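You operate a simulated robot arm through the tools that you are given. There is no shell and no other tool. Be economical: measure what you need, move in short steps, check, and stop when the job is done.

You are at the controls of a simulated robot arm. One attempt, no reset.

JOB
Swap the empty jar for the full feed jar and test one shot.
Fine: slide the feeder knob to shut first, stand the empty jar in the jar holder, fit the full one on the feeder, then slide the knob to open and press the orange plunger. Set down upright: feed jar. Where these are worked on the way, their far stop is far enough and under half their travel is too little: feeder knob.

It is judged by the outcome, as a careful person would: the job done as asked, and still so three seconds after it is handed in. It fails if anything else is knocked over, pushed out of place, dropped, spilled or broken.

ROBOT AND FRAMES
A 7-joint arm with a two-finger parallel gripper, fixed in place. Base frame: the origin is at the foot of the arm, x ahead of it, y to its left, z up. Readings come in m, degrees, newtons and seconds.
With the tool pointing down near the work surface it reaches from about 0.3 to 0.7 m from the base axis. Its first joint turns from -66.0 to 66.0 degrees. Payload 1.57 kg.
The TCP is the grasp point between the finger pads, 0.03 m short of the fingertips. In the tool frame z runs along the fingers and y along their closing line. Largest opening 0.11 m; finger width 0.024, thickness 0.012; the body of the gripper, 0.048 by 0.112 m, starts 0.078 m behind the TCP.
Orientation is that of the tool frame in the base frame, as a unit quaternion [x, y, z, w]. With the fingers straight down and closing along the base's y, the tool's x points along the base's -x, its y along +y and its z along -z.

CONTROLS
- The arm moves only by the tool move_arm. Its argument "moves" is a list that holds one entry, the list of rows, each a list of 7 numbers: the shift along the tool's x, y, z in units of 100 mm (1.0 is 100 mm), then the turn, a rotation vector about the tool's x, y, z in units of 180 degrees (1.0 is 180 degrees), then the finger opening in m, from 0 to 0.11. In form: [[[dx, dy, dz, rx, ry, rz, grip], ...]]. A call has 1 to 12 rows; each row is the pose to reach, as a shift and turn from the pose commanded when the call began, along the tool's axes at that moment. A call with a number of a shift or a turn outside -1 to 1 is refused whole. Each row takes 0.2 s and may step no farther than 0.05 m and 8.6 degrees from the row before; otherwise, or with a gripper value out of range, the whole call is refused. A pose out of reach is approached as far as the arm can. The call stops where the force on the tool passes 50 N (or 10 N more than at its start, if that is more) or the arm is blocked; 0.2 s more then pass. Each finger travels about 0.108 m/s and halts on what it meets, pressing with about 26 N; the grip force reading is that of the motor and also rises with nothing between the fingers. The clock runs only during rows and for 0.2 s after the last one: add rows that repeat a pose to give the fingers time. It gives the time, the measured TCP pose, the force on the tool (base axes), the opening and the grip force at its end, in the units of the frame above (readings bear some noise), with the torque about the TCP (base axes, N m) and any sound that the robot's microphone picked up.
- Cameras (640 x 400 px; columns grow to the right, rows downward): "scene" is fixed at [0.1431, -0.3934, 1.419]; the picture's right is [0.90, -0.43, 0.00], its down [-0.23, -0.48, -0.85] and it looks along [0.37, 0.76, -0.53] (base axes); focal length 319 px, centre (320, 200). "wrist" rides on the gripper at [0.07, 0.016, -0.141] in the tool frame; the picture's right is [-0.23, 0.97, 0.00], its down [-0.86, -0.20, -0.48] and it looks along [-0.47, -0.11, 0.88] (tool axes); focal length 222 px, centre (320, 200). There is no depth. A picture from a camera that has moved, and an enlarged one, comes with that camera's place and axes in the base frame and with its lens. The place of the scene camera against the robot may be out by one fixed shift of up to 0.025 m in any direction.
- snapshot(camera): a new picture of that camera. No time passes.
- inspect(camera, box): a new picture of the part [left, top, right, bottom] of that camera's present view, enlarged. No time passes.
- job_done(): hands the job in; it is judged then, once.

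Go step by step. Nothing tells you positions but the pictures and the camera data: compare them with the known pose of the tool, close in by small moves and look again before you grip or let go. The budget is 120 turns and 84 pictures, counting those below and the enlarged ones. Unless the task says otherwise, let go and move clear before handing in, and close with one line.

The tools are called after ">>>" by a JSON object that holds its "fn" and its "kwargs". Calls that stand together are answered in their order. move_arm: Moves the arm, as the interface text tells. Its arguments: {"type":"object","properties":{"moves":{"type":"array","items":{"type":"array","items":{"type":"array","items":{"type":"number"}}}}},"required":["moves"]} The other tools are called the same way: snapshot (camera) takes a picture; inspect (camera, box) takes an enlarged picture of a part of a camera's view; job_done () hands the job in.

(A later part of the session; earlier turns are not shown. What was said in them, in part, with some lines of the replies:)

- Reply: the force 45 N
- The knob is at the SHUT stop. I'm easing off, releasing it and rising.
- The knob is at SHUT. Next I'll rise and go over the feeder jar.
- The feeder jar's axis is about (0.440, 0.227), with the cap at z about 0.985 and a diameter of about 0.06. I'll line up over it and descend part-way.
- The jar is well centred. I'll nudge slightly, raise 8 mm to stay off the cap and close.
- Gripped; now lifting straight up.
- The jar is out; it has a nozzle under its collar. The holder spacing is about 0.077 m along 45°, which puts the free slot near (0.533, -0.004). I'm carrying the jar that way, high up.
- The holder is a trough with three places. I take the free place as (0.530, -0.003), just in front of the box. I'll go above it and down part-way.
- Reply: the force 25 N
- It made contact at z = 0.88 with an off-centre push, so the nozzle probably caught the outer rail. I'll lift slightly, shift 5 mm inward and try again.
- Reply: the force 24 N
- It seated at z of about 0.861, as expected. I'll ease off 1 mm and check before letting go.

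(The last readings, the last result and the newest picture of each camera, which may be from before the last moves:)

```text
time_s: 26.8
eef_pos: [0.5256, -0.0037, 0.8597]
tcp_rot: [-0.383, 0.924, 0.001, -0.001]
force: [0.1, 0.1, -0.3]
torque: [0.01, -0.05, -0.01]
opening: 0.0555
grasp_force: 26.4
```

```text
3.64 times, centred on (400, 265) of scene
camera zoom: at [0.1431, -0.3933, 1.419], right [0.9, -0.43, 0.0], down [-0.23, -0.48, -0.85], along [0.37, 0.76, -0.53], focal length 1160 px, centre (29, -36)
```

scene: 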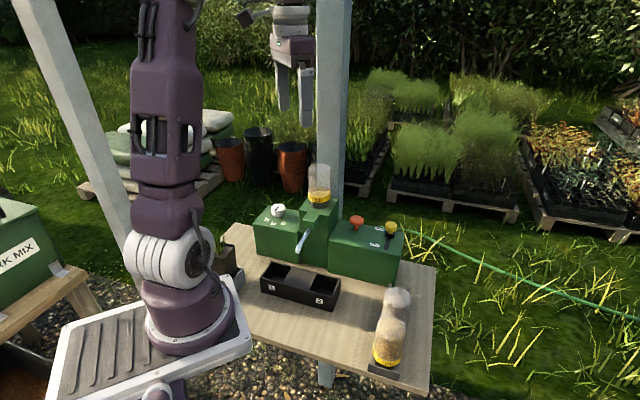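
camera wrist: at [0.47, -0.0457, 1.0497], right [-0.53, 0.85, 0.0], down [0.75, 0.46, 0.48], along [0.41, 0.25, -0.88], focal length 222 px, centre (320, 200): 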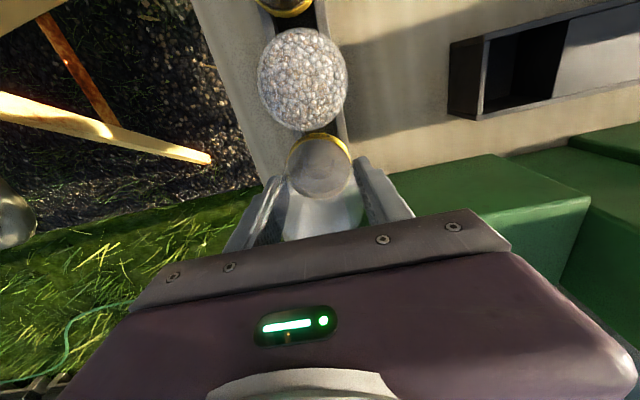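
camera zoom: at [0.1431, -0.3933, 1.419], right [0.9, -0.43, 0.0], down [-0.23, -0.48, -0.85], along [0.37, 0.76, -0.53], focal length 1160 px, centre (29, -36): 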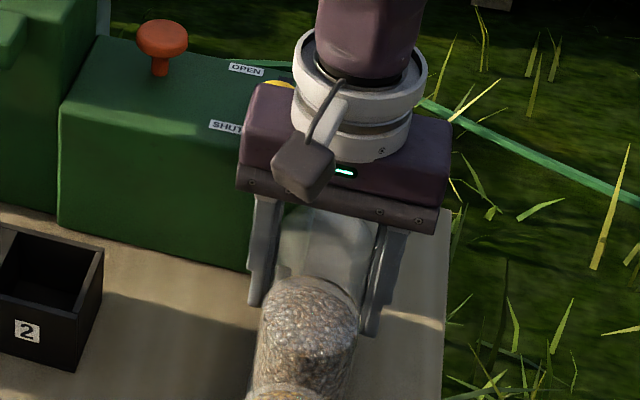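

>>> {"fn": "move_arm", "kwargs": {"moves": [[[0, 0, 0.01, 0, 0, 0, 0.065], [0, 0, 0.01, 0, 0, 0, 0.085], [0, 0, 0.01, 0, 0, 0, 0.085], [0, 0, -0.2, 0, 0, 0, 0.085], [0, 0, -0.6, 0, 0, 0, 0.09], [0, 0, -1.0, 0, 0, 0, 0.1], [0, 0, -1.0, 0, 0, 0, 0.1]]]}}

>>> {"fn": "snapshot", "kwargs": {"camera": "wrist"}}

>>> {"fn": "inspect", "kwargs": {"camera": "scene", "box": [330, 210, 470, 320]}}

```text
time_s: 28.4
eef_pos: [0.5271, -0.006, 0.9637]
tcp_rot: [-0.382, 0.924, 0.0, 0.0]
force: [0.3, 0.5, 0.4]
torque: [-0.02, 0.0, 0.01]
opening: 0.1002
grasp_force: 0.0
```

```text
41 pictures are left
camera wrist: at [0.4668, -0.0427, 1.1049], right [-0.53, 0.85, 0.0], down [0.75, 0.46, 0.48], along [0.41, 0.25, -0.88], focal length 222 px, centre (320, 200)
```

wrist: 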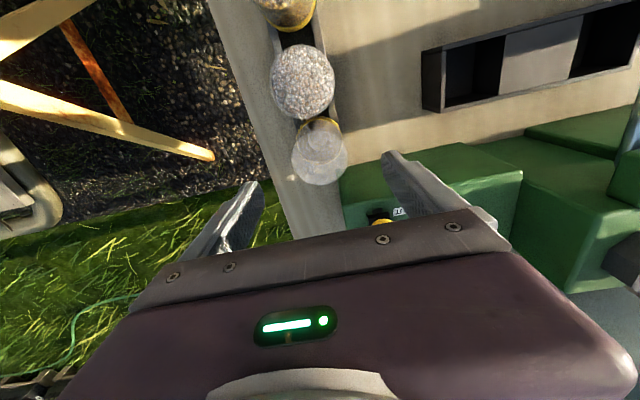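

```text
3.64 times, centred on (400, 265) of scene
camera zoom: at [0.1431, -0.3934, 1.419], right [0.9, -0.43, 0.0], down [-0.23, -0.48, -0.85], along [0.37, 0.76, -0.53], focal length 1160 px, centre (29, -36)
```

zoom: 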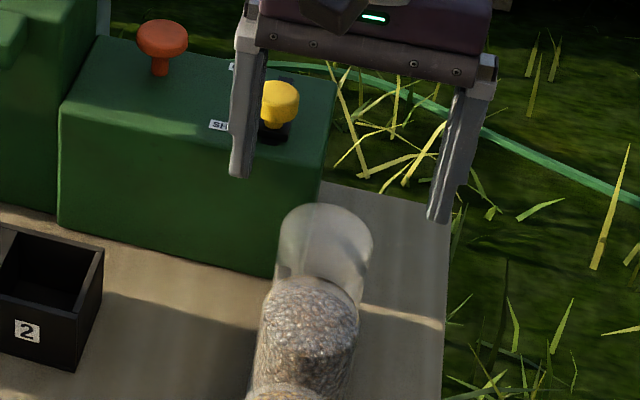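

The empty jar stands upright in the free place. I'm moving along to the FEED jar at about (0.423, -0.110).

>>> {"fn": "move_arm", "kwargs": {"moves": [[[0.0, 0, -0.3, 0, 0, 0, 0.11], [0.4, 0, -0.3, 0, 0, 0, 0.11], [0.8, 0, -0.3, 0, 0, 0, 0.11], [1.0, 0, -0.3, 0, 0, 0, 0.11]]]}}

>>> {"fn": "move_arm", "kwargs": {"moves": [[[0.25, 0, 0, 0, 0, 0, 0.11], [0.47, 0.0, 0, 0, 0, 0, 0.11], [0.47, 0, 0, 0, 0, 0, 0.11]]]}}

>>> {"fn": "snapshot", "kwargs": {"camera": "wrist"}}

>>> {"fn": "inspect", "kwargs": {"camera": "scene", "box": [330, 270, 470, 380]}}

```text
time_s: 29.4
eef_pos: [0.4573, -0.0757, 0.9915]
tcp_rot: [-0.383, 0.924, 0.001, 0.0]
force: [-0.5, -0.3, 0.2]
torque: [0.0, -0.01, 0.0]
opening: 0.11
grasp_force: 0.1
```

```text
time_s: 30.2
eef_pos: [0.4241, -0.1068, 0.9907]
tcp_rot: [-0.383, 0.924, 0.0, 0.0]
force: [-0.4, 0.3, 0.0]
torque: [0.01, 0.0, 0.02]
opening: 0.11
grasp_force: 0.0
```

```text
39 pictures are left
camera wrist: at [0.363, -0.1447, 1.1325], right [-0.53, 0.85, 0.0], down [0.75, 0.46, 0.48], along [0.41, 0.25, -0.88], focal length 222 px, centre (320, 200)
```

wrist: 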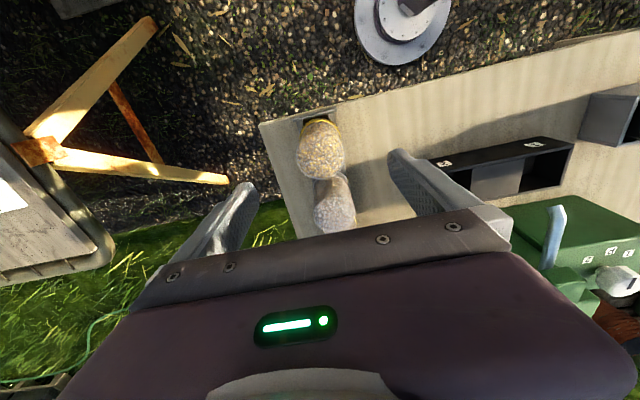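

```text
3.64 times, centred on (400, 325) of scene
camera zoom: at [0.1431, -0.3934, 1.419], right [0.9, -0.43, 0.0], down [-0.23, -0.48, -0.85], along [0.37, 0.76, -0.53], focal length 1160 px, centre (29, -254)
```

zoom: 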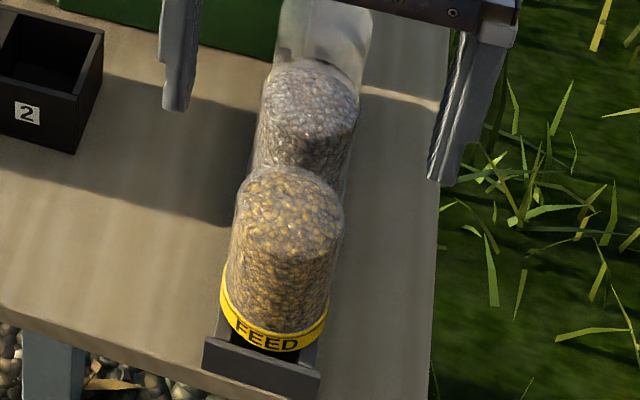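

>>> {"fn": "inspect", "kwargs": {"camera": "wrist", "box": [270, 95, 390, 215]}}

```text
3.33 times, centred on (330, 155) of wrist
camera zoom: at [0.363, -0.1447, 1.1325], right [-0.53, 0.85, 0.0], down [0.75, 0.46, 0.48], along [0.41, 0.25, -0.88], focal length 740 px, centre (287, 350)
```

zoom: 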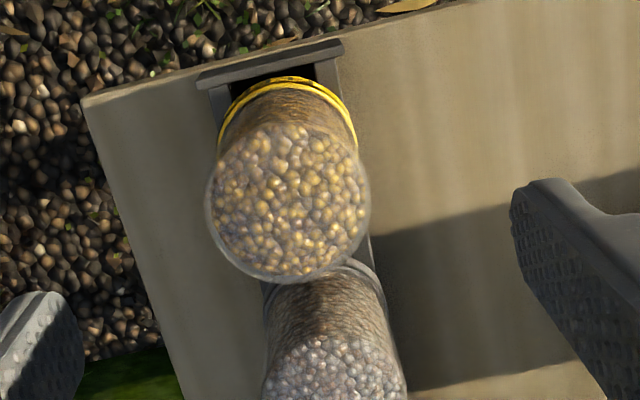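

The FEED jar's axis is about (0.427, -0.1055). I'm descending around it.

>>> {"fn": "move_arm", "kwargs": {"moves": [[[-0.03, -0.01, 0.3, 0, 0, 0, 0.11], [-0.03, -0.01, 0.6, 0, 0, 0, 0.11], [-0.03, -0.01, 0.9, 0, 0, 0, 0.11], [-0.03, -0.01, 0.9, 0, 0, 0, 0.11]]]}}

>>> {"fn": "move_arm", "kwargs": {"moves": [[[0, 0, 0.2, 0, 0, 0, 0.11], [0, 0, 0.37, 0, 0, 0, 0.11], [0, 0, 0.37, 0, 0, 0, 0.11]]]}}

>>> {"fn": "snapshot", "kwargs": {"camera": "wrist"}}

>>> {"fn": "inspect", "kwargs": {"camera": "scene", "box": [330, 270, 470, 380]}}

```text
time_s: 31.2
eef_pos: [0.4269, -0.1074, 0.9009]
tcp_rot: [-0.382, 0.924, 0.0, 0.0]
force: [-0.1, 0.0, -0.2]
torque: [0.02, -0.02, 0.03]
opening: 0.1099
grasp_force: 0.1
```

```text
time_s: 32.0
eef_pos: [0.4265, -0.1075, 0.864]
tcp_rot: [-0.383, 0.924, 0.0, -0.001]
force: [0.3, 0.4, 0.1]
torque: [-0.01, 0.0, 0.0]
opening: 0.1097
grasp_force: 0.0
```

```text
36 pictures are left
camera wrist: at [0.3665, -0.1448, 1.0064], right [-0.53, 0.85, 0.0], down [0.75, 0.46, 0.48], along [0.41, 0.25, -0.88], focal length 222 px, centre (320, 200)
```

wrist: 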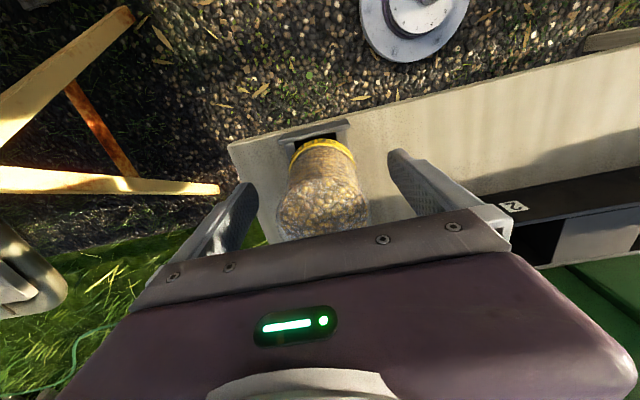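

```text
3.64 times, centred on (400, 325) of scene
camera zoom: at [0.1431, -0.3934, 1.419], right [0.9, -0.43, 0.0], down [-0.23, -0.48, -0.85], along [0.37, 0.76, -0.53], focal length 1160 px, centre (29, -254)
```

zoom: 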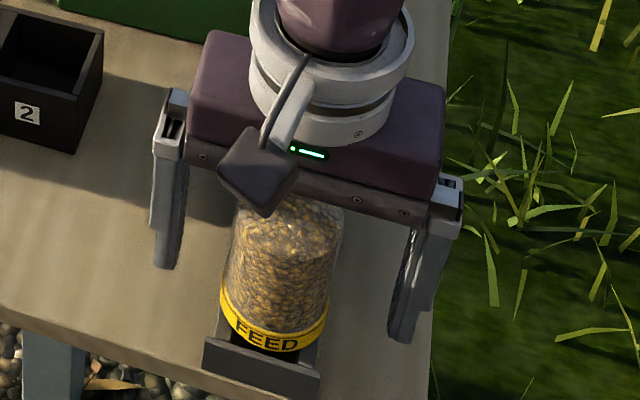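

>>> {"fn": "move_arm", "kwargs": {"moves": [[[0, 0, 0, 0, 0, 0, 0.085], [0, 0, 0, 0, 0, 0, 0.07], [0, 0, 0, 0, 0, 0, 0.06], [0, 0, 0, 0, 0, 0, 0.04], [0, 0, 0, 0, 0, 0, 0.04], [0, 0, 0, 0, 0, 0, 0.04]]]}}

>>> {"fn": "inspect", "kwargs": {"camera": "scene", "box": [330, 270, 470, 380]}}

```text
time_s: 33.4
eef_pos: [0.4275, -0.1084, 0.8654]
tcp_rot: [-0.383, 0.924, 0.0, 0.0]
force: [0.5, -0.4, 0.1]
torque: [0.0, 0.02, 0.03]
opening: 0.0553
grasp_force: 25.9
```

```text
3.64 times, centred on (400, 325) of scene
camera zoom: at [0.1431, -0.3934, 1.419], right [0.9, -0.43, 0.0], down [-0.23, -0.48, -0.85], along [0.37, 0.76, -0.53], focal length 1160 px, centre (29, -254)
```

zoom: 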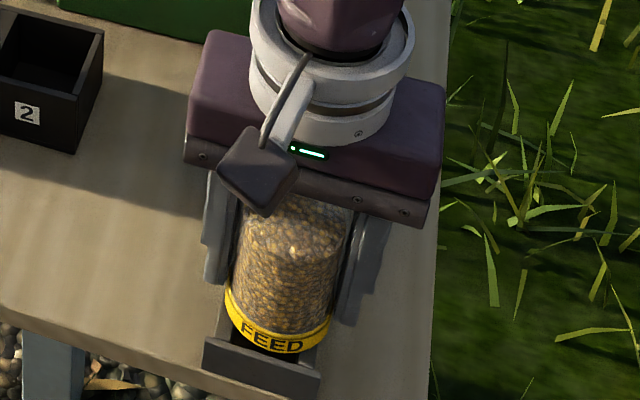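

Gripped; lifting it straight up.

>>> {"fn": "move_arm", "kwargs": {"moves": [[[0, 0, -0.1, 0, 0, 0, 0.04], [0, 0, -0.3, 0, 0, 0, 0.04], [0, 0, -0.6, 0, 0, 0, 0.04], [0, 0, -1.0, 0, 0, 0, 0.04], [0, 0, -1.0, 0, 0, 0, 0.04]]]}}

>>> {"fn": "move_arm", "kwargs": {"moves": [[[0, 0, -0.4, 0, 0, 0, 0.04], [0, 0, -0.8, 0, 0, 0, 0.04], [0, 0, -1.0, 0, 0, 0, 0.04], [0, 0, -1.0, 0, 0, 0, 0.04]]]}}

>>> {"fn": "snapshot", "kwargs": {"camera": "wrist"}}

>>> {"fn": "inspect", "kwargs": {"camera": "scene", "box": [300, 200, 460, 380]}}

```text
time_s: 34.6
eef_pos: [0.4271, -0.1045, 0.9668]
tcp_rot: [-0.383, 0.924, 0.0, 0.0]
force: [0.9, -0.4, -2.1]
torque: [0.03, 0.02, -0.01]
opening: 0.0553
grasp_force: 25.8
```

```text
time_s: 35.6
eef_pos: [0.4265, -0.1069, 1.0622]
tcp_rot: [-0.383, 0.924, 0.0, 0.001]
force: [0.0, -0.5, -1.2]
torque: [0.03, 0.02, 0.02]
opening: 0.0555
grasp_force: 26.5
```

```text
33 pictures are left
camera wrist: at [0.3665, -0.144, 1.205], right [-0.53, 0.85, 0.0], down [0.75, 0.46, 0.48], along [0.41, 0.25, -0.88], focal length 222 px, centre (320, 200)
```

wrist: 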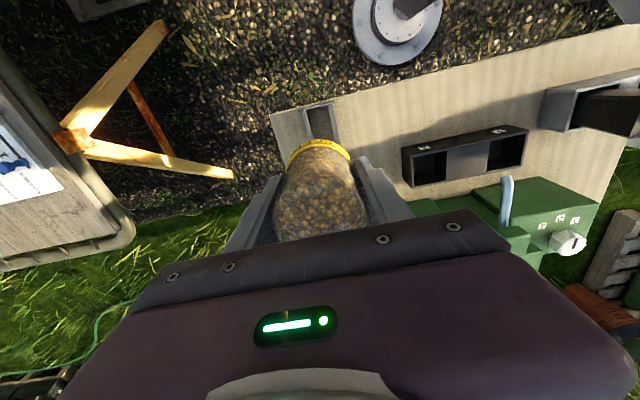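

```text
2.22 times, centred on (380, 290) of scene
camera zoom: at [0.1431, -0.3934, 1.419], right [0.9, -0.43, 0.0], down [-0.23, -0.48, -0.85], along [0.37, 0.76, -0.53], focal length 709 px, centre (187, 0)
```

zoom: 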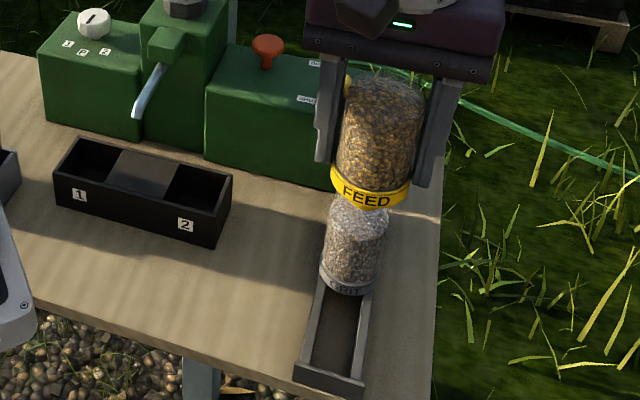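

The FEED jar is lifted clear (the other one is labelled GRIT). I'm carrying it to the feeder.

>>> {"fn": "move_arm", "kwargs": {"moves": [[[0, 0, -0.5, 0, 0, 0, 0.04], [0, 0.1, -1.0, 0, 0, 0, 0.04], [-0.25, 0.4, -1.0, 0, 0, 0, 0.04], [-0.5, 0.7, -1.0, 0, 0, 0, 0.04], [-0.8, 1.0, -1.0, 0, 0, 0, 0.04], [-0.8, 1.0, -1.0, 0, 0, 0, 0.04]]]}}

>>> {"fn": "move_arm", "kwargs": {"moves": [[[-0.2, 0.3, 0, 0, 0, 0, 0.04], [-0.5, 0.6, 0, 0, 0, 0, 0.04], [-0.8, 0.9, 0, 0, 0, 0, 0.04], [-0.9, 1.0, 0, 0, 0, 0, 0.04], [-0.9, 1.0, 0, 0, 0, 0, 0.04]]]}}

>>> {"fn": "snapshot", "kwargs": {"camera": "wrist"}}

```text
refused: row 2 steps farther than a row can; nothing moved
```

```text
time_s: 36.8
eef_pos: [0.4214, 0.0315, 1.0614]
tcp_rot: [-0.383, 0.924, 0.0, 0.0]
force: [0.1, 0.9, -1.5]
torque: [0.01, -0.01, 0.01]
opening: 0.0554
grasp_force: 25.7
```

```text
31 pictures are left
camera wrist: at [0.3603, -0.0072, 1.2047], right [-0.53, 0.85, 0.0], down [0.75, 0.46, 0.48], along [0.41, 0.25, -0.88], focal length 222 px, centre (320, 200)
```

wrist: 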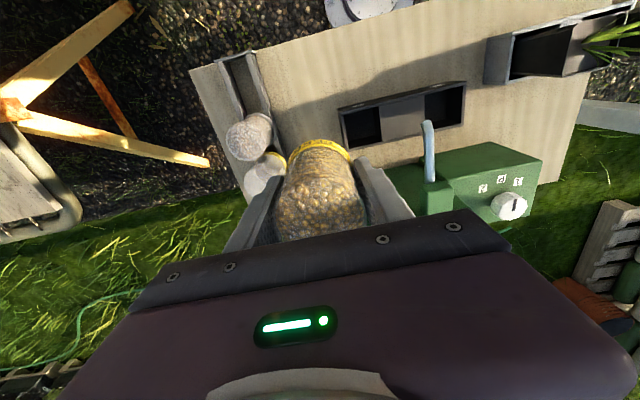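

The first call was refused, but the second ran clear of everything. Now I'll rise and continue.

>>> {"fn": "move_arm", "kwargs": {"moves": [[[0, 0, -0.4, 0, 0, 0, 0.04], [0, 0, -0.8, 0, 0, 0, 0.04], [0, 0.4, -0.8, 0, 0, 0, 0.04], [-0.2, 0.7, -0.8, 0, 0, 0, 0.04], [-0.5, 1.0, -0.8, 0, 0, 0, 0.04], [-0.8, 1.0, -0.8, 0, 0, 0, 0.04], [-0.8, 1.0, -0.8, 0, 0, 0, 0.04]]]}}

>>> {"fn": "snapshot", "kwargs": {"camera": "wrist"}}

>>> {"fn": "inspect", "kwargs": {"camera": "scene", "box": [230, 100, 400, 230]}}

```text
time_s: 38.4
eef_pos: [0.4095, 0.1543, 1.1452]
tcp_rot: [-0.383, 0.924, -0.001, 0.0]
force: [-0.2, -0.2, -1.7]
torque: [0.02, 0.0, -0.02]
opening: 0.0554
grasp_force: 26.2
```

```text
30 pictures are left
camera wrist: at [0.3491, 0.1179, 1.2864], right [-0.53, 0.85, 0.0], down [0.75, 0.46, 0.48], along [0.41, 0.25, -0.88], focal length 222 px, centre (320, 200)
```

wrist: 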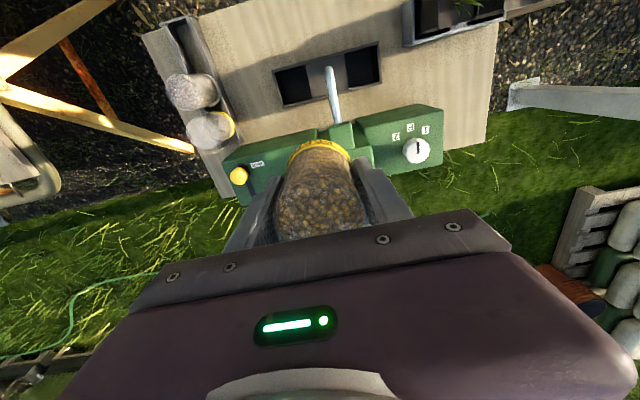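

```text
3.08 times, centred on (315, 165) of scene
camera zoom: at [0.1431, -0.3933, 1.419], right [0.9, -0.43, 0.0], down [-0.23, -0.48, -0.85], along [0.37, 0.76, -0.53], focal length 982 px, centre (335, 308)
```

zoom: 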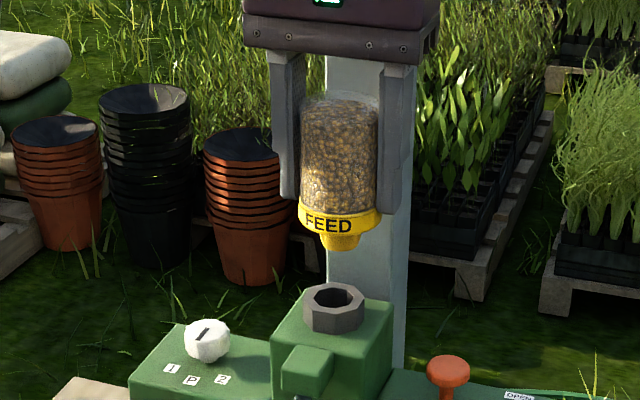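

>>> {"fn": "inspect", "kwargs": {"camera": "wrist", "box": [250, 100, 400, 200]}}

```text
4.00 times, centred on (325, 150) of wrist
camera zoom: at [0.3491, 0.1179, 1.2864], right [-0.53, 0.85, 0.0], down [0.75, 0.46, 0.48], along [0.41, 0.25, -0.88], focal length 888 px, centre (300, 400)
```

zoom: 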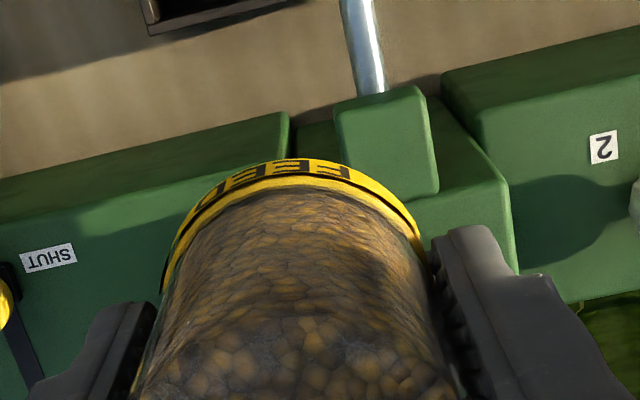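

Against the empty jar, the FEED jar sits about 6–7 mm further forward in the grip, so I'll correct for that. Next I'll hover just above the socket.

>>> {"fn": "move_arm", "kwargs": {"moves": [[[-0.3, 0.15, 0, 0, 0, 0, 0.04], [-0.67, 0.29, 0, 0, 0, 0, 0.04], [-0.67, 0.29, 0.3, 0, 0, 0, 0.04], [-0.67, 0.29, 0.6, 0, 0, 0, 0.04], [-0.67, 0.29, 0.6, 0, 0, 0, 0.04]]]}}

>>> {"fn": "inspect", "kwargs": {"camera": "wrist", "box": [250, 80, 400, 180]}}

>>> {"fn": "inspect", "kwargs": {"camera": "scene", "box": [270, 145, 370, 225]}}

```text
time_s: 39.6
eef_pos: [0.4335, 0.2243, 1.085]
tcp_rot: [-0.383, 0.924, 0.0, 0.0]
force: [-0.5, 0.1, -1.9]
torque: [0.02, -0.01, -0.01]
opening: 0.0555
grasp_force: 25.7
```

```text
4.00 times, centred on (325, 130) of wrist
camera zoom: at [0.374, 0.1863, 1.2273], right [-0.53, 0.85, 0.0], down [0.75, 0.46, 0.48], along [0.41, 0.25, -0.88], focal length 888 px, centre (300, 480)
```

zoom: 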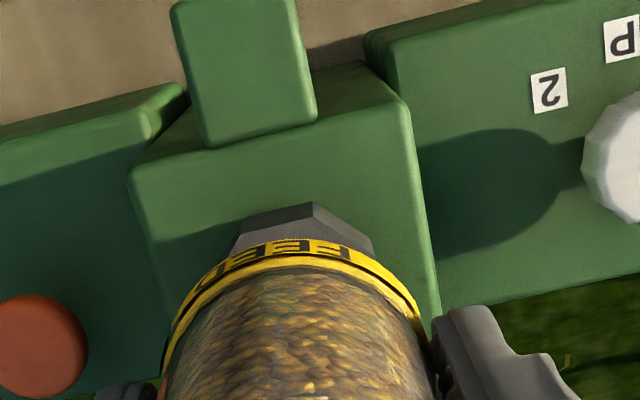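

```text
5.00 times, centred on (320, 185) of scene
camera zoom: at [0.1431, -0.3933, 1.419], right [0.9, -0.43, 0.0], down [-0.23, -0.48, -0.85], along [0.37, 0.76, -0.53], focal length 1595 px, centre (320, 275)
```

zoom: 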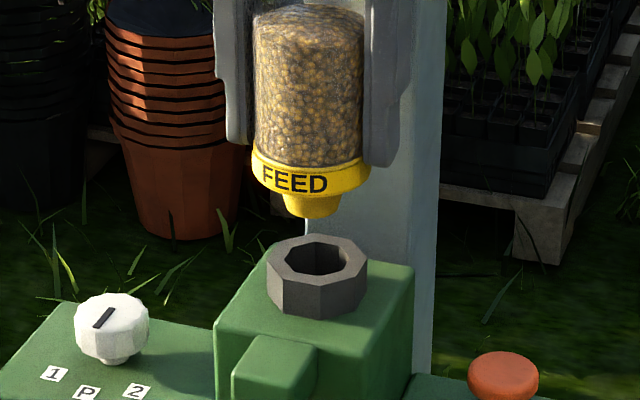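

The alignment is within about 3 mm; I'll shift 2.5 mm and lower slowly.

>>> {"fn": "move_arm", "kwargs": {"moves": [[[0.0, -0.025, 0.0, 0, 0, 0, 0.04], [0.0, -0.025, 0.1, 0, 0, 0, 0.04], [0.0, -0.025, 0.2, 0, 0, 0, 0.04], [0.0, -0.025, 0.26, 0, 0, 0, 0.04], [0.0, -0.025, 0.26, 0, 0, 0, 0.04]]]}}

>>> {"fn": "inspect", "kwargs": {"camera": "scene", "box": [270, 145, 370, 225]}}

```text
time_s: 40.8
eef_pos: [0.4351, 0.2206, 1.0601]
tcp_rot: [-0.384, 0.923, 0.0, 0.0]
force: [0.0, -0.8, -0.6]
torque: [-0.02, 0.01, 0.03]
opening: 0.0554
grasp_force: 25.5
```

```text
5.00 times, centred on (320, 185) of scene
camera zoom: at [0.1431, -0.3933, 1.419], right [0.9, -0.43, 0.0], down [-0.23, -0.48, -0.85], along [0.37, 0.76, -0.53], focal length 1595 px, centre (320, 275)
```

zoom: 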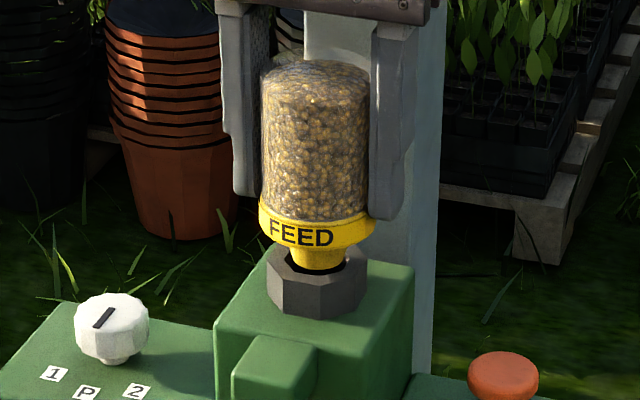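

>>> {"fn": "move_arm", "kwargs": {"moves": [[[0, 0, 0.05, 0, 0, 0, 0.04], [0, 0, 0.09, 0, 0, 0, 0.04], [0, 0, 0.09, 0, 0, 0, 0.04]]]}}

```text
time_s: 41.6
eef_pos: [0.4331, 0.2207, 1.0494]
tcp_rot: [-0.382, 0.924, 0.001, 0.0]
force: [1.8, 1.4, 5.2]
torque: [0.02, -0.13, 0.0]
opening: 0.0553
grasp_force: 25.6
```

>>> {"fn": "move_arm", "kwargs": {"moves": [[[0, 0, 0.02, 0, 0, 0, 0.04], [0, 0, 0.04, 0, 0, 0, 0.04], [0, 0, 0.04, 0, 0, 0, 0.04]]]}}

>>> {"fn": "inspect", "kwargs": {"camera": "scene", "box": [270, 145, 370, 225]}}

```text
time_s: 42.4
eef_pos: [0.4344, 0.2191, 1.0456]
tcp_rot: [-0.383, 0.924, 0.001, 0.0]
force: [-3.7, -2.5, 18.5]
torque: [-0.15, 0.24, 0.03]
opening: 0.0552
grasp_force: 26.1
```

```text
5.00 times, centred on (320, 185) of scene
camera zoom: at [0.1427, -0.3935, 1.419], right [0.9, -0.43, 0.0], down [-0.23, -0.48, -0.85], along [0.37, 0.76, -0.53], focal length 1595 px, centre (320, 275)
```

zoom: 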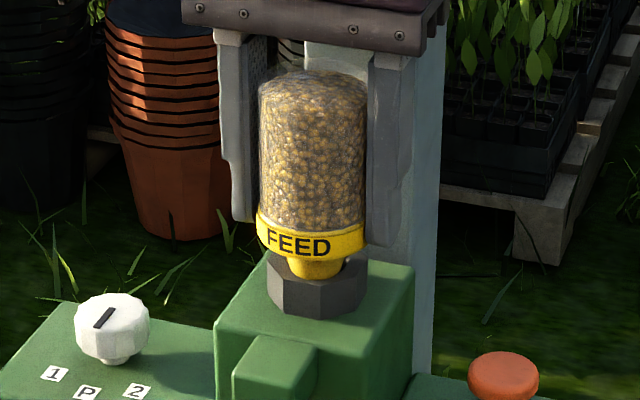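

The collar is still above the socket and the jar has slid up in the grip, so the nozzle is catching something. I'm looking closer.

>>> {"fn": "inspect", "kwargs": {"camera": "scene", "box": [300, 180, 350, 220]}}

>>> {"fn": "inspect", "kwargs": {"camera": "wrist", "box": [260, 80, 400, 180]}}

```text
10.00 times, centred on (325, 200) of scene
camera zoom: at [0.1427, -0.3935, 1.419], right [0.9, -0.43, 0.0], down [-0.23, -0.48, -0.85], along [0.37, 0.76, -0.53], focal length 3190 px, centre (270, 200)
```

zoom: 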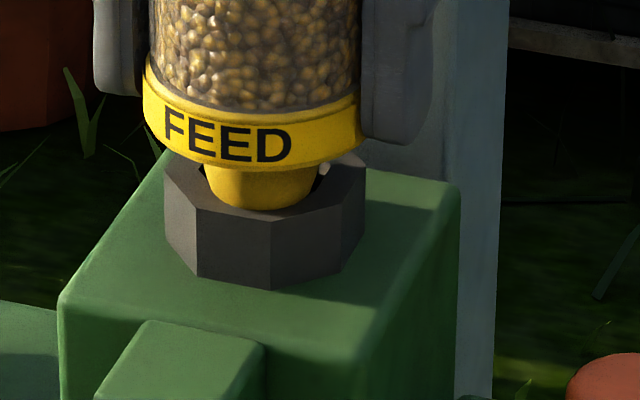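

```text
4.00 times, centred on (330, 130) of wrist
camera zoom: at [0.3736, 0.1818, 1.1871], right [-0.53, 0.85, 0.0], down [0.75, 0.46, 0.48], along [0.41, 0.25, -0.88], focal length 888 px, centre (280, 480)
```

zoom: 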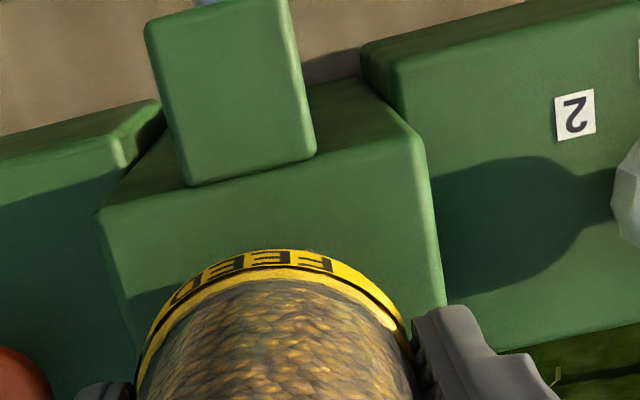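

The nozzle is resting on the front rim, about 9 mm short of the hole centre. I'll lift, move 9 mm toward the hole and look.

>>> {"fn": "move_arm", "kwargs": {"moves": [[[0, 0, -0.1, 0, 0, 0, 0.04], [0, 0, -0.15, 0, 0, 0, 0.04], [-0.09, -0.005, -0.15, 0, 0, 0, 0.04], [-0.09, -0.005, -0.15, 0, 0, 0, 0.04]]]}}

>>> {"fn": "inspect", "kwargs": {"camera": "scene", "box": [300, 170, 350, 210]}}

```text
time_s: 43.4
eef_pos: [0.4405, 0.2263, 1.0617]
tcp_rot: [-0.383, 0.924, 0.0, 0.0]
force: [0.5, -0.8, -0.7]
torque: [0.02, 0.01, 0.01]
opening: 0.0553
grasp_force: 26.6
```

```text
10.00 times, centred on (325, 190) of scene
camera zoom: at [0.1431, -0.3933, 1.419], right [0.9, -0.43, 0.0], down [-0.23, -0.48, -0.85], along [0.37, 0.76, -0.53], focal length 3190 px, centre (270, 300)
```

zoom: 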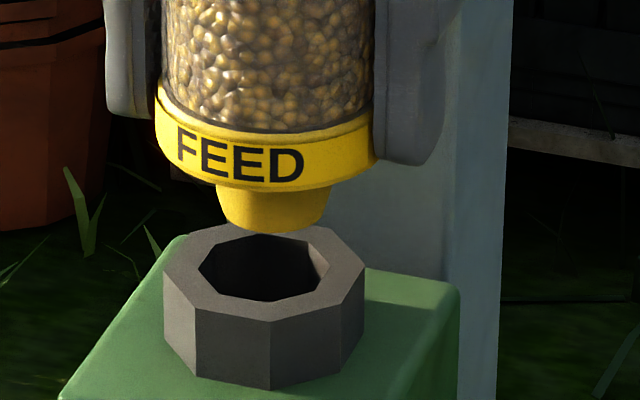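

The nozzle is nearly over the hole. One small trim, then I'll lower it.

>>> {"fn": "move_arm", "kwargs": {"moves": [[[0.025, 0.01, 0.0, 0, 0, 0, 0.04], [0.025, 0.01, 0.08, 0, 0, 0, 0.04], [0.025, 0.01, 0.16, 0, 0, 0, 0.04], [0.025, 0.01, 0.22, 0, 0, 0, 0.04], [0.025, 0.01, 0.22, 0, 0, 0, 0.04]]]}}

>>> {"fn": "inspect", "kwargs": {"camera": "scene", "box": [300, 180, 350, 220]}}

```text
time_s: 44.6
eef_pos: [0.4381, 0.2242, 1.0384]
tcp_rot: [-0.383, 0.924, 0.0, 0.0]
force: [-0.2, -0.3, -1.3]
torque: [-0.02, 0.0, 0.0]
opening: 0.0554
grasp_force: 26.5
```

```text
10.00 times, centred on (325, 200) of scene
camera zoom: at [0.1431, -0.3933, 1.419], right [0.9, -0.43, 0.0], down [-0.23, -0.48, -0.85], along [0.37, 0.76, -0.53], focal length 3190 px, centre (270, 200)
```

zoom: 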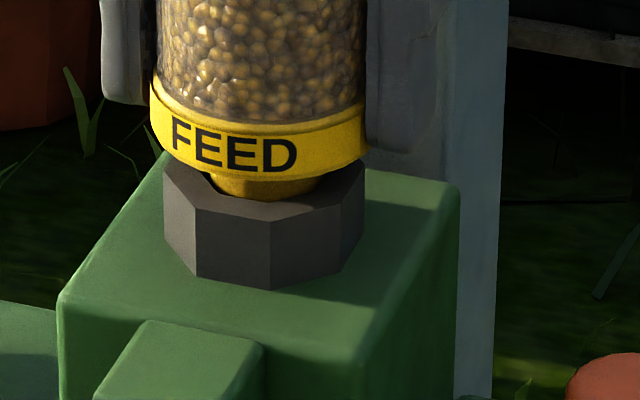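

It's going in freely, so I'll keep lowering.

>>> {"fn": "move_arm", "kwargs": {"moves": [[[0, 0, 0.03, 0, 0, 0, 0.04], [0, 0, 0.06, 0, 0, 0, 0.04], [0, 0, 0.08, 0, 0, 0, 0.04], [0, 0, 0.08, 0, 0, 0, 0.04]]]}}

>>> {"fn": "inspect", "kwargs": {"camera": "scene", "box": [300, 180, 350, 220]}}

```text
time_s: 45.6
eef_pos: [0.4401, 0.2239, 1.0316]
tcp_rot: [-0.384, 0.923, -0.001, 0.0]
force: [-4.3, 2.4, -1.5]
torque: [0.09, 0.15, 0.0]
opening: 0.0555
grasp_force: 26.1
```

```text
10.00 times, centred on (325, 200) of scene
camera zoom: at [0.143, -0.3933, 1.419], right [0.9, -0.43, 0.0], down [-0.23, -0.48, -0.85], along [0.37, 0.76, -0.53], focal length 3190 px, centre (270, 200)
```

zoom: 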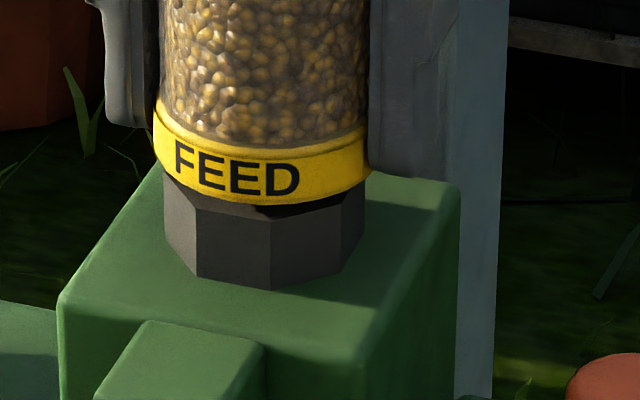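

>>> {"fn": "move_arm", "kwargs": {"moves": [[[0, 0.015, 0.0, 0, 0, 0, 0.04], [0, 0.015, 0.03, 0, 0, 0, 0.04], [0, 0.015, 0.06, 0, 0, 0, 0.04], [0, 0.015, 0.06, 0, 0, 0, 0.04]]]}}

>>> {"fn": "inspect", "kwargs": {"camera": "scene", "box": [300, 180, 350, 220]}}

```text
time_s: 46.6
eef_pos: [0.4374, 0.2269, 1.0246]
tcp_rot: [-0.383, 0.924, 0.0, 0.0]
force: [-4.6, -6.0, 20.0]
torque: [0.13, -0.28, -0.09]
opening: 0.0557
grasp_force: 25.4
```

```text
10.00 times, centred on (325, 200) of scene
camera zoom: at [0.1427, -0.3937, 1.419], right [0.9, -0.43, 0.0], down [-0.23, -0.48, -0.85], along [0.37, 0.76, -0.53], focal length 3190 px, centre (270, 200)
```

zoom: 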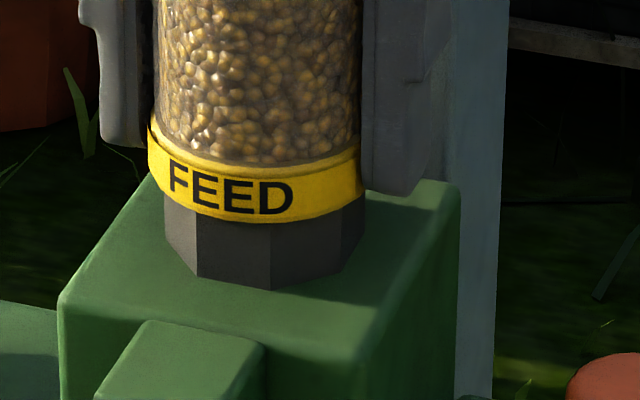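

>>> {"fn": "inspect", "kwargs": {"camera": "scene", "box": [300, 170, 460, 270]}}

```text
4.00 times, centred on (380, 220) of scene
camera zoom: at [0.1427, -0.3937, 1.419], right [0.9, -0.43, 0.0], down [-0.23, -0.48, -0.85], along [0.37, 0.76, -0.53], focal length 1276 px, centre (80, 120)
```

zoom: 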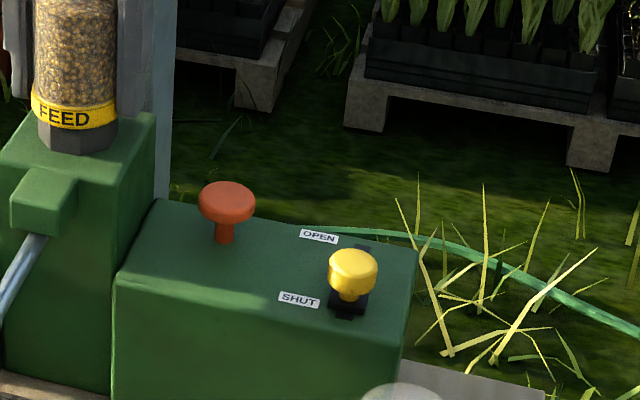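

Measured against the original picture, the jar is within about 1–2 mm of seated. I'll relieve the side load, press lightly once more and recheck the force.

>>> {"fn": "move_arm", "kwargs": {"moves": [[[0.02, -0.015, -0.01, 0, 0, 0, 0.04], [0.02, -0.015, 0.01, 0, 0, 0, 0.04], [0.02, -0.015, 0.03, 0, 0, 0, 0.04], [0.02, -0.015, 0.03, 0, 0, 0, 0.04]]]}}

>>> {"fn": "inspect", "kwargs": {"camera": "scene", "box": [300, 180, 350, 220]}}

```text
time_s: 47.6
eef_pos: [0.4379, 0.2248, 1.0214]
tcp_rot: [-0.384, 0.923, 0.0, 0.001]
force: [-3.7, 4.9, 22.9]
torque: [0.32, 0.1, 0.05]
opening: 0.0555
grasp_force: 25.9
```

```text
10.00 times, centred on (325, 200) of scene
camera zoom: at [0.1427, -0.3934, 1.419], right [0.9, -0.43, 0.0], down [-0.23, -0.48, -0.85], along [0.37, 0.76, -0.53], focal length 3190 px, centre (270, 200)
```

zoom: 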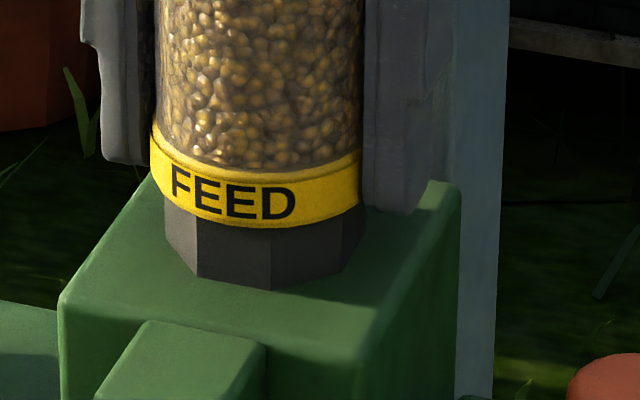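

The collar is down on the socket. Releasing and rising.

>>> {"fn": "move_arm", "kwargs": {"moves": [[[0, 0.0, -0.02, 0, 0, 0, 0.06], [0, 0, -0.02, 0, 0, 0, 0.075], [0, 0, -0.02, 0, 0, 0, 0.09], [0, 0, -0.02, 0, 0, 0, 0.1], [0, 0, -0.02, 0, 0, 0, 0.1]]]}}

>>> {"fn": "inspect", "kwargs": {"camera": "scene", "box": [300, 170, 350, 220]}}

>>> {"fn": "snapshot", "kwargs": {"camera": "wrist"}}

```text
time_s: 48.8
eef_pos: [0.4378, 0.2239, 1.0224]
tcp_rot: [-0.383, 0.924, 0.0, 0.0]
force: [-0.6, -0.1, -0.2]
torque: [-0.02, 0.0, -0.02]
opening: 0.1001
grasp_force: 0.0
```

```text
8.00 times, centred on (325, 195) of scene
camera zoom: at [0.1431, -0.3934, 1.419], right [0.9, -0.43, 0.0], down [-0.23, -0.48, -0.85], along [0.37, 0.76, -0.53], focal length 2552 px, centre (280, 240)
```

zoom: 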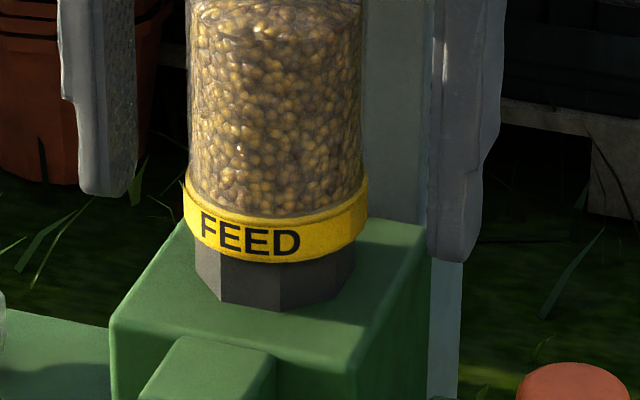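

```text
14 pictures are left
camera wrist: at [0.3773, 0.1864, 1.1647], right [-0.53, 0.85, 0.0], down [0.75, 0.46, 0.48], along [0.41, 0.25, -0.88], focal length 222 px, centre (320, 200)
```

wrist: 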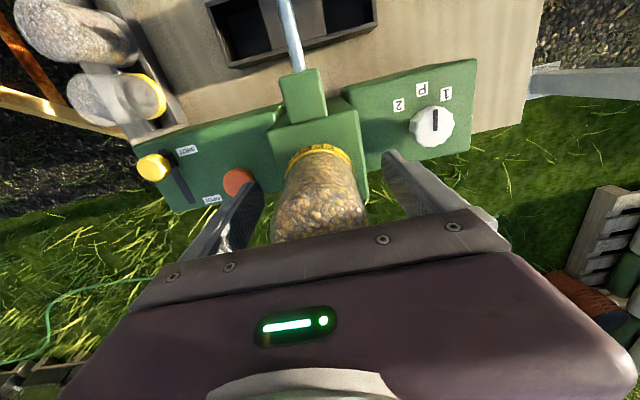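

The FEED jar is seated squarely. I'll rise and go back to the knob, now at about (0.542, 0.075).

>>> {"fn": "move_arm", "kwargs": {"moves": [[[0, 0, -0.4, 0, 0, 0, 0.1], [0, 0, -0.8, 0, 0, 0, 0.1], [0, 0, -1.0, 0, 0, 0, 0.1], [0.1, -0.2, -1.0, 0, 0, 0, 0.1], [0.2, -0.6, -1.0, 0, 0, 0, 0.06], [0.3, -1.0, -1.0, 0, 0, 0, 0.06]]]}}

>>> {"fn": "move_arm", "kwargs": {"moves": [[[0, -0.4, 0, 0, 0, 0, 0.06], [0.02, -0.79, 0, 0, 0, 0, 0.06], [0.02, -0.79, 0.45, 0, 0, 0, 0.06], [0.02, -0.79, 0.9, 0, 0, 0, 0.06], [0.02, -0.79, 0.9, 0, 0, 0, 0.06]]]}}

>>> {"fn": "snapshot", "kwargs": {"camera": "wrist"}}

```text
time_s: 50.2
eef_pos: [0.4858, 0.1292, 1.1249]
tcp_rot: [-0.382, 0.924, -0.001, 0.0]
force: [-0.4, -0.1, 0.8]
torque: [0.03, 0.05, 0.02]
opening: 0.06
grasp_force: 0.0
```

```text
time_s: 51.4
eef_pos: [0.5418, 0.0743, 1.0342]
tcp_rot: [-0.383, 0.924, 0.001, 0.0]
force: [-0.6, -0.4, 0.2]
torque: [0.0, -0.02, -0.02]
opening: 0.0601
grasp_force: 0.1
```

```text
13 pictures are left
camera wrist: at [0.4812, 0.0363, 1.1756], right [-0.53, 0.85, 0.0], down [0.75, 0.46, 0.48], along [0.41, 0.25, -0.88], focal length 222 px, centre (320, 200)
```

wrist: 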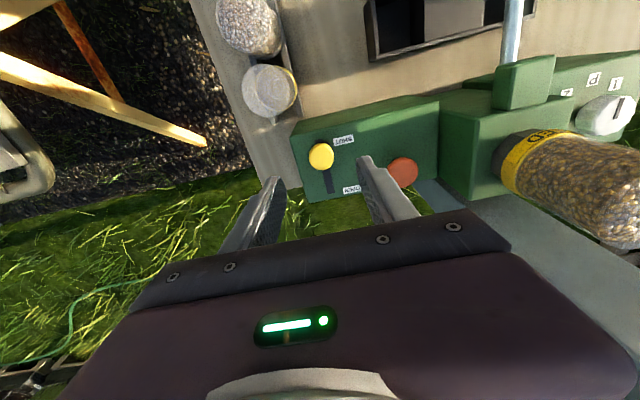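

>>> {"fn": "move_arm", "kwargs": {"moves": [[[-0.02, -0.015, 0.4, 0, 0, 0, 0.06], [-0.02, -0.015, 0.75, 0, 0, 0, 0.06], [-0.02, -0.015, 0.93, 0, 0, 0, 0.06], [-0.02, -0.015, 0.93, 0, 0, 0, 0.06], [-0.02, -0.015, 0.93, 0, 0, 0, 0.03], [-0.02, -0.015, 0.93, 0, 0, 0, 0.01], [-0.02, -0.015, 0.93, 0, 0, 0, 0.01]]]}}

```text
time_s: 53.0
eef_pos: [0.5434, 0.076, 0.9405]
tcp_rot: [-0.382, 0.924, 0.0, 0.0]
force: [-0.4, 1.7, -5.1]
torque: [0.12, -0.16, 0.02]
opening: 0.0272
grasp_force: 37.6
```

Gripped. Sliding toward OPEN.

>>> {"fn": "move_arm", "kwargs": {"moves": [[[-0.1, 0, 0, 0, 0, 0, 0.01], [-0.2, 0, 0, 0, 0, 0, 0.01], [-0.3, 0, 0, 0, 0, 0, 0.01], [-0.4, 0, 0, 0, 0, 0, 0.01], [-0.46, 0, 0, 0, 0, 0, 0.01], [-0.5, 0, 0, 0, 0, 0, 0.01], [-0.53, 0, 0, 0, 0, 0, 0.01]]]}}

>>> {"fn": "inspect", "kwargs": {"camera": "scene", "box": [300, 170, 460, 270]}}

```text
time_s: 54.6
eef_pos: [0.5767, 0.1095, 0.9408]
tcp_rot: [-0.381, 0.924, -0.001, -0.01]
force: [-13.6, -4.6, 18.0]
torque: [-0.5, 0.56, -0.07]
opening: 0.0275
grasp_force: 38.1
stopped in row 7: the force on the tool passed its limit at 55 N (the readings are from after the stop); the commanded pose is now the measured one
```

```text
4.00 times, centred on (380, 220) of scene
camera zoom: at [0.1424, -0.3935, 1.419], right [0.9, -0.43, 0.0], down [-0.23, -0.48, -0.85], along [0.37, 0.76, -0.53], focal length 1276 px, centre (80, 120)
```

zoom: 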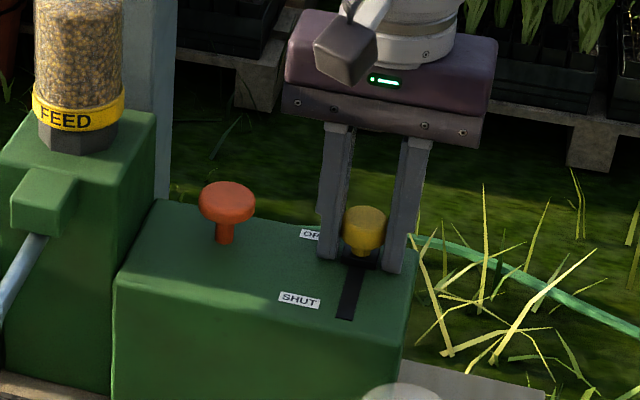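

The knob is at the OPEN stop. I'll release it, rise, close the fingers and move over the plunger.

>>> {"fn": "move_arm", "kwargs": {"moves": [[[0, 0, 0, 0, 0, 0, 0.04], [0, 0, 0, 0, 0, 0, 0.06], [0, 0, 0, 0, 0, 0, 0.06], [0, 0, -0.4, 0, 0, 0, 0.06], [0, 0, -0.8, 0, 0, 0, 0.06], [0.0, 0.4, -0.9, 0, 0, 0, 0.0], [0.03, 0.8, -0.9, 0, 0, 0, 0.0], [0.03, 0.8, -0.9, 0, 0, 0, 0.0]]]}}

>>> {"fn": "snapshot", "kwargs": {"camera": "wrist"}}

>>> {"fn": "inspect", "kwargs": {"camera": "scene", "box": [300, 170, 460, 270]}}

```text
time_s: 56.4
eef_pos: [0.521, 0.1675, 1.0299]
tcp_rot: [-0.382, 0.924, -0.001, -0.007]
force: [0.3, 0.2, -0.6]
torque: [0.03, -0.02, -0.02]
opening: 0.0002
grasp_force: 21.2
```

```text
11 pictures are left
camera wrist: at [0.4634, 0.1308, 1.1715], right [-0.53, 0.85, 0.0], down [0.75, 0.47, 0.46], along [0.39, 0.25, -0.89], focal length 222 px, centre (320, 200)
```

wrist: 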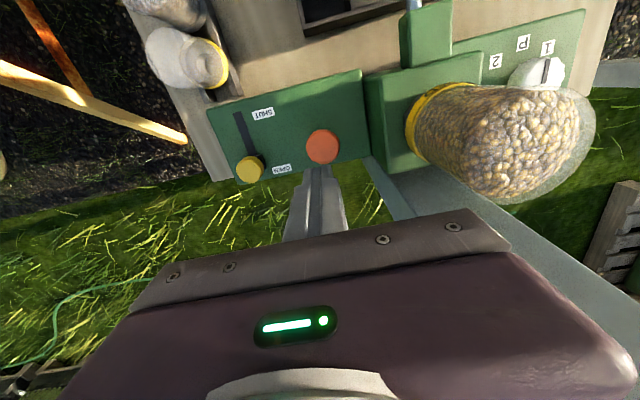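

```text
4.00 times, centred on (380, 220) of scene
camera zoom: at [0.1431, -0.3933, 1.419], right [0.9, -0.43, 0.0], down [-0.23, -0.48, -0.85], along [0.37, 0.76, -0.53], focal length 1276 px, centre (80, 120)
```

zoom: 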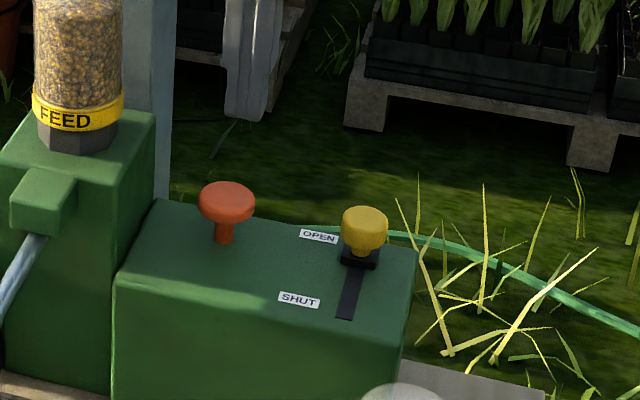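

The plunger's axis is about (0.515, 0.1645). I'll keep slightly to the side away from the jar and go down to just above it.

>>> {"fn": "move_arm", "kwargs": {"moves": [[[0.06, -0.02, 0.1, 0, 0, 0, 0], [0.06, -0.02, 0.35, 0, 0, 0, 0], [0.06, -0.02, 0.55, 0, 0, 0, 0], [0.06, -0.02, 0.55, 0, 0, 0, 0]]]}}

>>> {"fn": "inspect", "kwargs": {"camera": "scene", "box": [300, 140, 460, 240]}}

>>> {"fn": "snapshot", "kwargs": {"camera": "wrist"}}

```text
time_s: 57.4
eef_pos: [0.5145, 0.1605, 0.9744]
tcp_rot: [-0.382, 0.924, 0.0, -0.008]
force: [0.1, -0.2, -0.3]
torque: [-0.01, -0.01, -0.02]
opening: 0.0
grasp_force: 21.4
```

```text
4.00 times, centred on (380, 190) of scene
camera zoom: at [0.1431, -0.3934, 1.419], right [0.9, -0.43, 0.0], down [-0.23, -0.48, -0.85], along [0.37, 0.76, -0.53], focal length 1276 px, centre (80, 240)
```

zoom: 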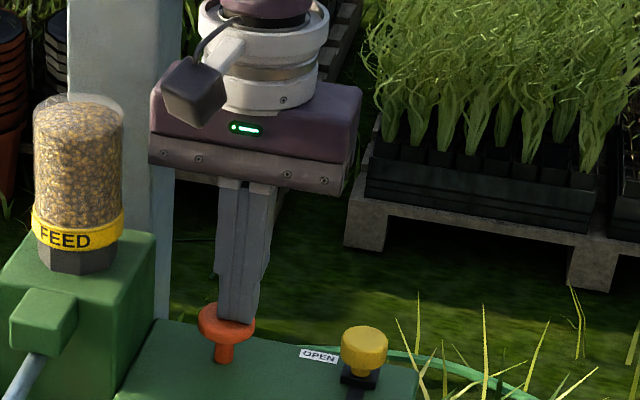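

```text
8 pictures are left
camera wrist: at [0.4574, 0.1233, 1.1176], right [-0.53, 0.85, 0.0], down [0.75, 0.47, 0.46], along [0.39, 0.25, -0.89], focal length 222 px, centre (320, 200)
```

wrist: 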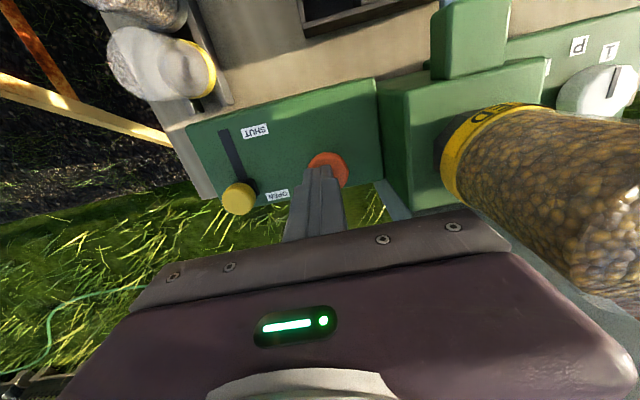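

A 4.5 mm shift onto the plunger's centre, then press slowly.

>>> {"fn": "move_arm", "kwargs": {"moves": [[[0, 0.045, 0, 0, 0, 0, 0], [0, 0.045, 0.04, 0, 0, 0, 0], [0, 0.045, 0.08, 0, 0, 0, 0], [0, 0.045, 0.12, 0, 0, 0, 0], [0, 0.045, 0.16, 0, 0, 0, 0], [0, 0.045, 0.2, 0, 0, 0, 0]]]}}

>>> {"fn": "inspect", "kwargs": {"camera": "scene", "box": [300, 140, 460, 240]}}

```text
time_s: 58.8
eef_pos: [0.5123, 0.1627, 0.9613]
tcp_rot: [-0.381, 0.925, -0.001, -0.007]
force: [-12.9, -5.3, 32.8]
torque: [0.11, 0.13, 0.06]
opening: 0.0
grasp_force: 21.3
heard: click
stopped in row 6: the force on the tool passed its limit at 58 N (the readings are from after the stop); the commanded pose is now the measured one
```

```text
4.00 times, centred on (380, 190) of scene
camera zoom: at [0.1422, -0.3936, 1.419], right [0.9, -0.43, 0.0], down [-0.23, -0.48, -0.85], along [0.37, 0.76, -0.53], focal length 1276 px, centre (80, 240)
```

zoom: 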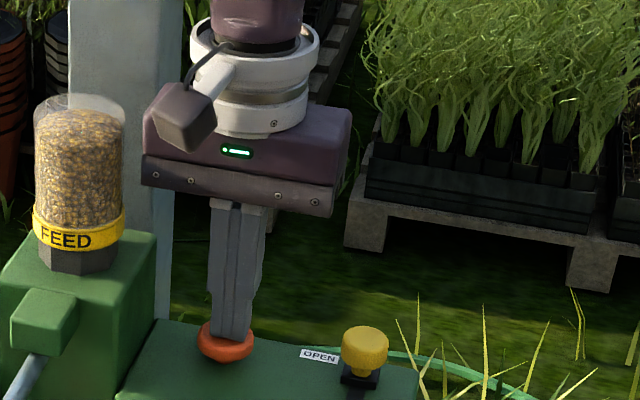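

It clicked, the plunger went down and the feed level dropped, so one shot was given. I'm rising straight up and clear.

>>> {"fn": "move_arm", "kwargs": {"moves": [[[0, 0, -0.3, 0, 0, 0, 0], [0, 0, -0.7, 0, 0, 0, 0], [0, 0, -1.0, 0, 0, 0, 0], [0.2, -0.3, -1.0, 0, 0, 0, 0], [0.5, -0.6, -1.0, 0, 0, 0, 0.0], [0.5, -0.6, -1.0, 0, 0, 0, 0.0]]]}}

>>> {"fn": "snapshot", "kwargs": {"camera": "scene"}}

>>> {"fn": "inspect", "kwargs": {"camera": "scene", "box": [220, 150, 440, 390]}}

>>> {"fn": "snapshot", "kwargs": {"camera": "wrist"}}

```text
time_s: 60.2
eef_pos: [0.517, 0.0828, 1.0591]
tcp_rot: [-0.382, 0.924, 0.0, -0.007]
force: [-0.2, 0.4, -0.2]
torque: [-0.01, -0.01, -0.01]
opening: 0.0001
grasp_force: 21.3
```

```text
6 pictures are left
```

scene: 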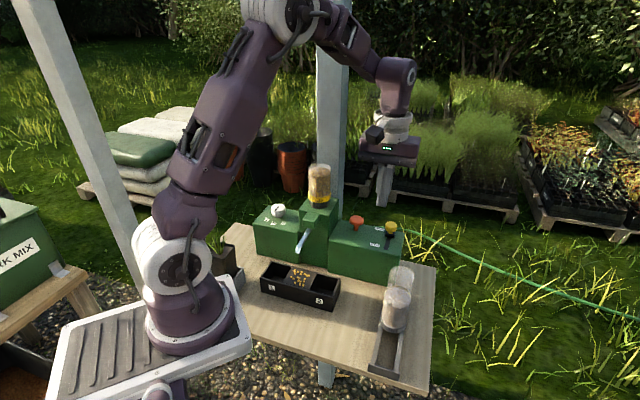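

```text
1.67 times, centred on (330, 270) of scene
camera zoom: at [0.1431, -0.3934, 1.419], right [0.9, -0.43, 0.0], down [-0.23, -0.48, -0.85], along [0.37, 0.76, -0.53], focal length 532 px, centre (303, 83)
```

zoom: 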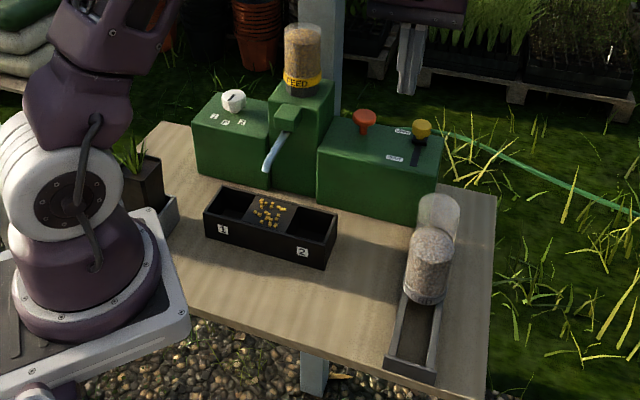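

```text
4 pictures are left
camera wrist: at [0.4598, 0.0467, 1.2023], right [-0.53, 0.85, 0.0], down [0.75, 0.47, 0.47], along [0.4, 0.25, -0.88], focal length 222 px, centre (320, 200)
```

wrist: 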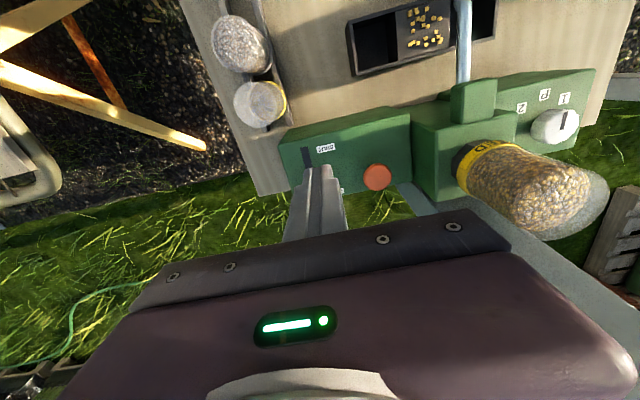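

The shot landed on the middle plate of the tray. The knob is at OPEN, the full jar is on the feeder, the empty jar stands upright in the holder, and the arm is clear.

>>> {"fn": "job_done", "kwargs": {}}

```text
The job is handed in.
```

The jars are swapped and one test shot was given: the empty jar stands in the holder, the full FEED jar is on the feeder with the knob at OPEN, and the shot landed on the tray's middle plate.
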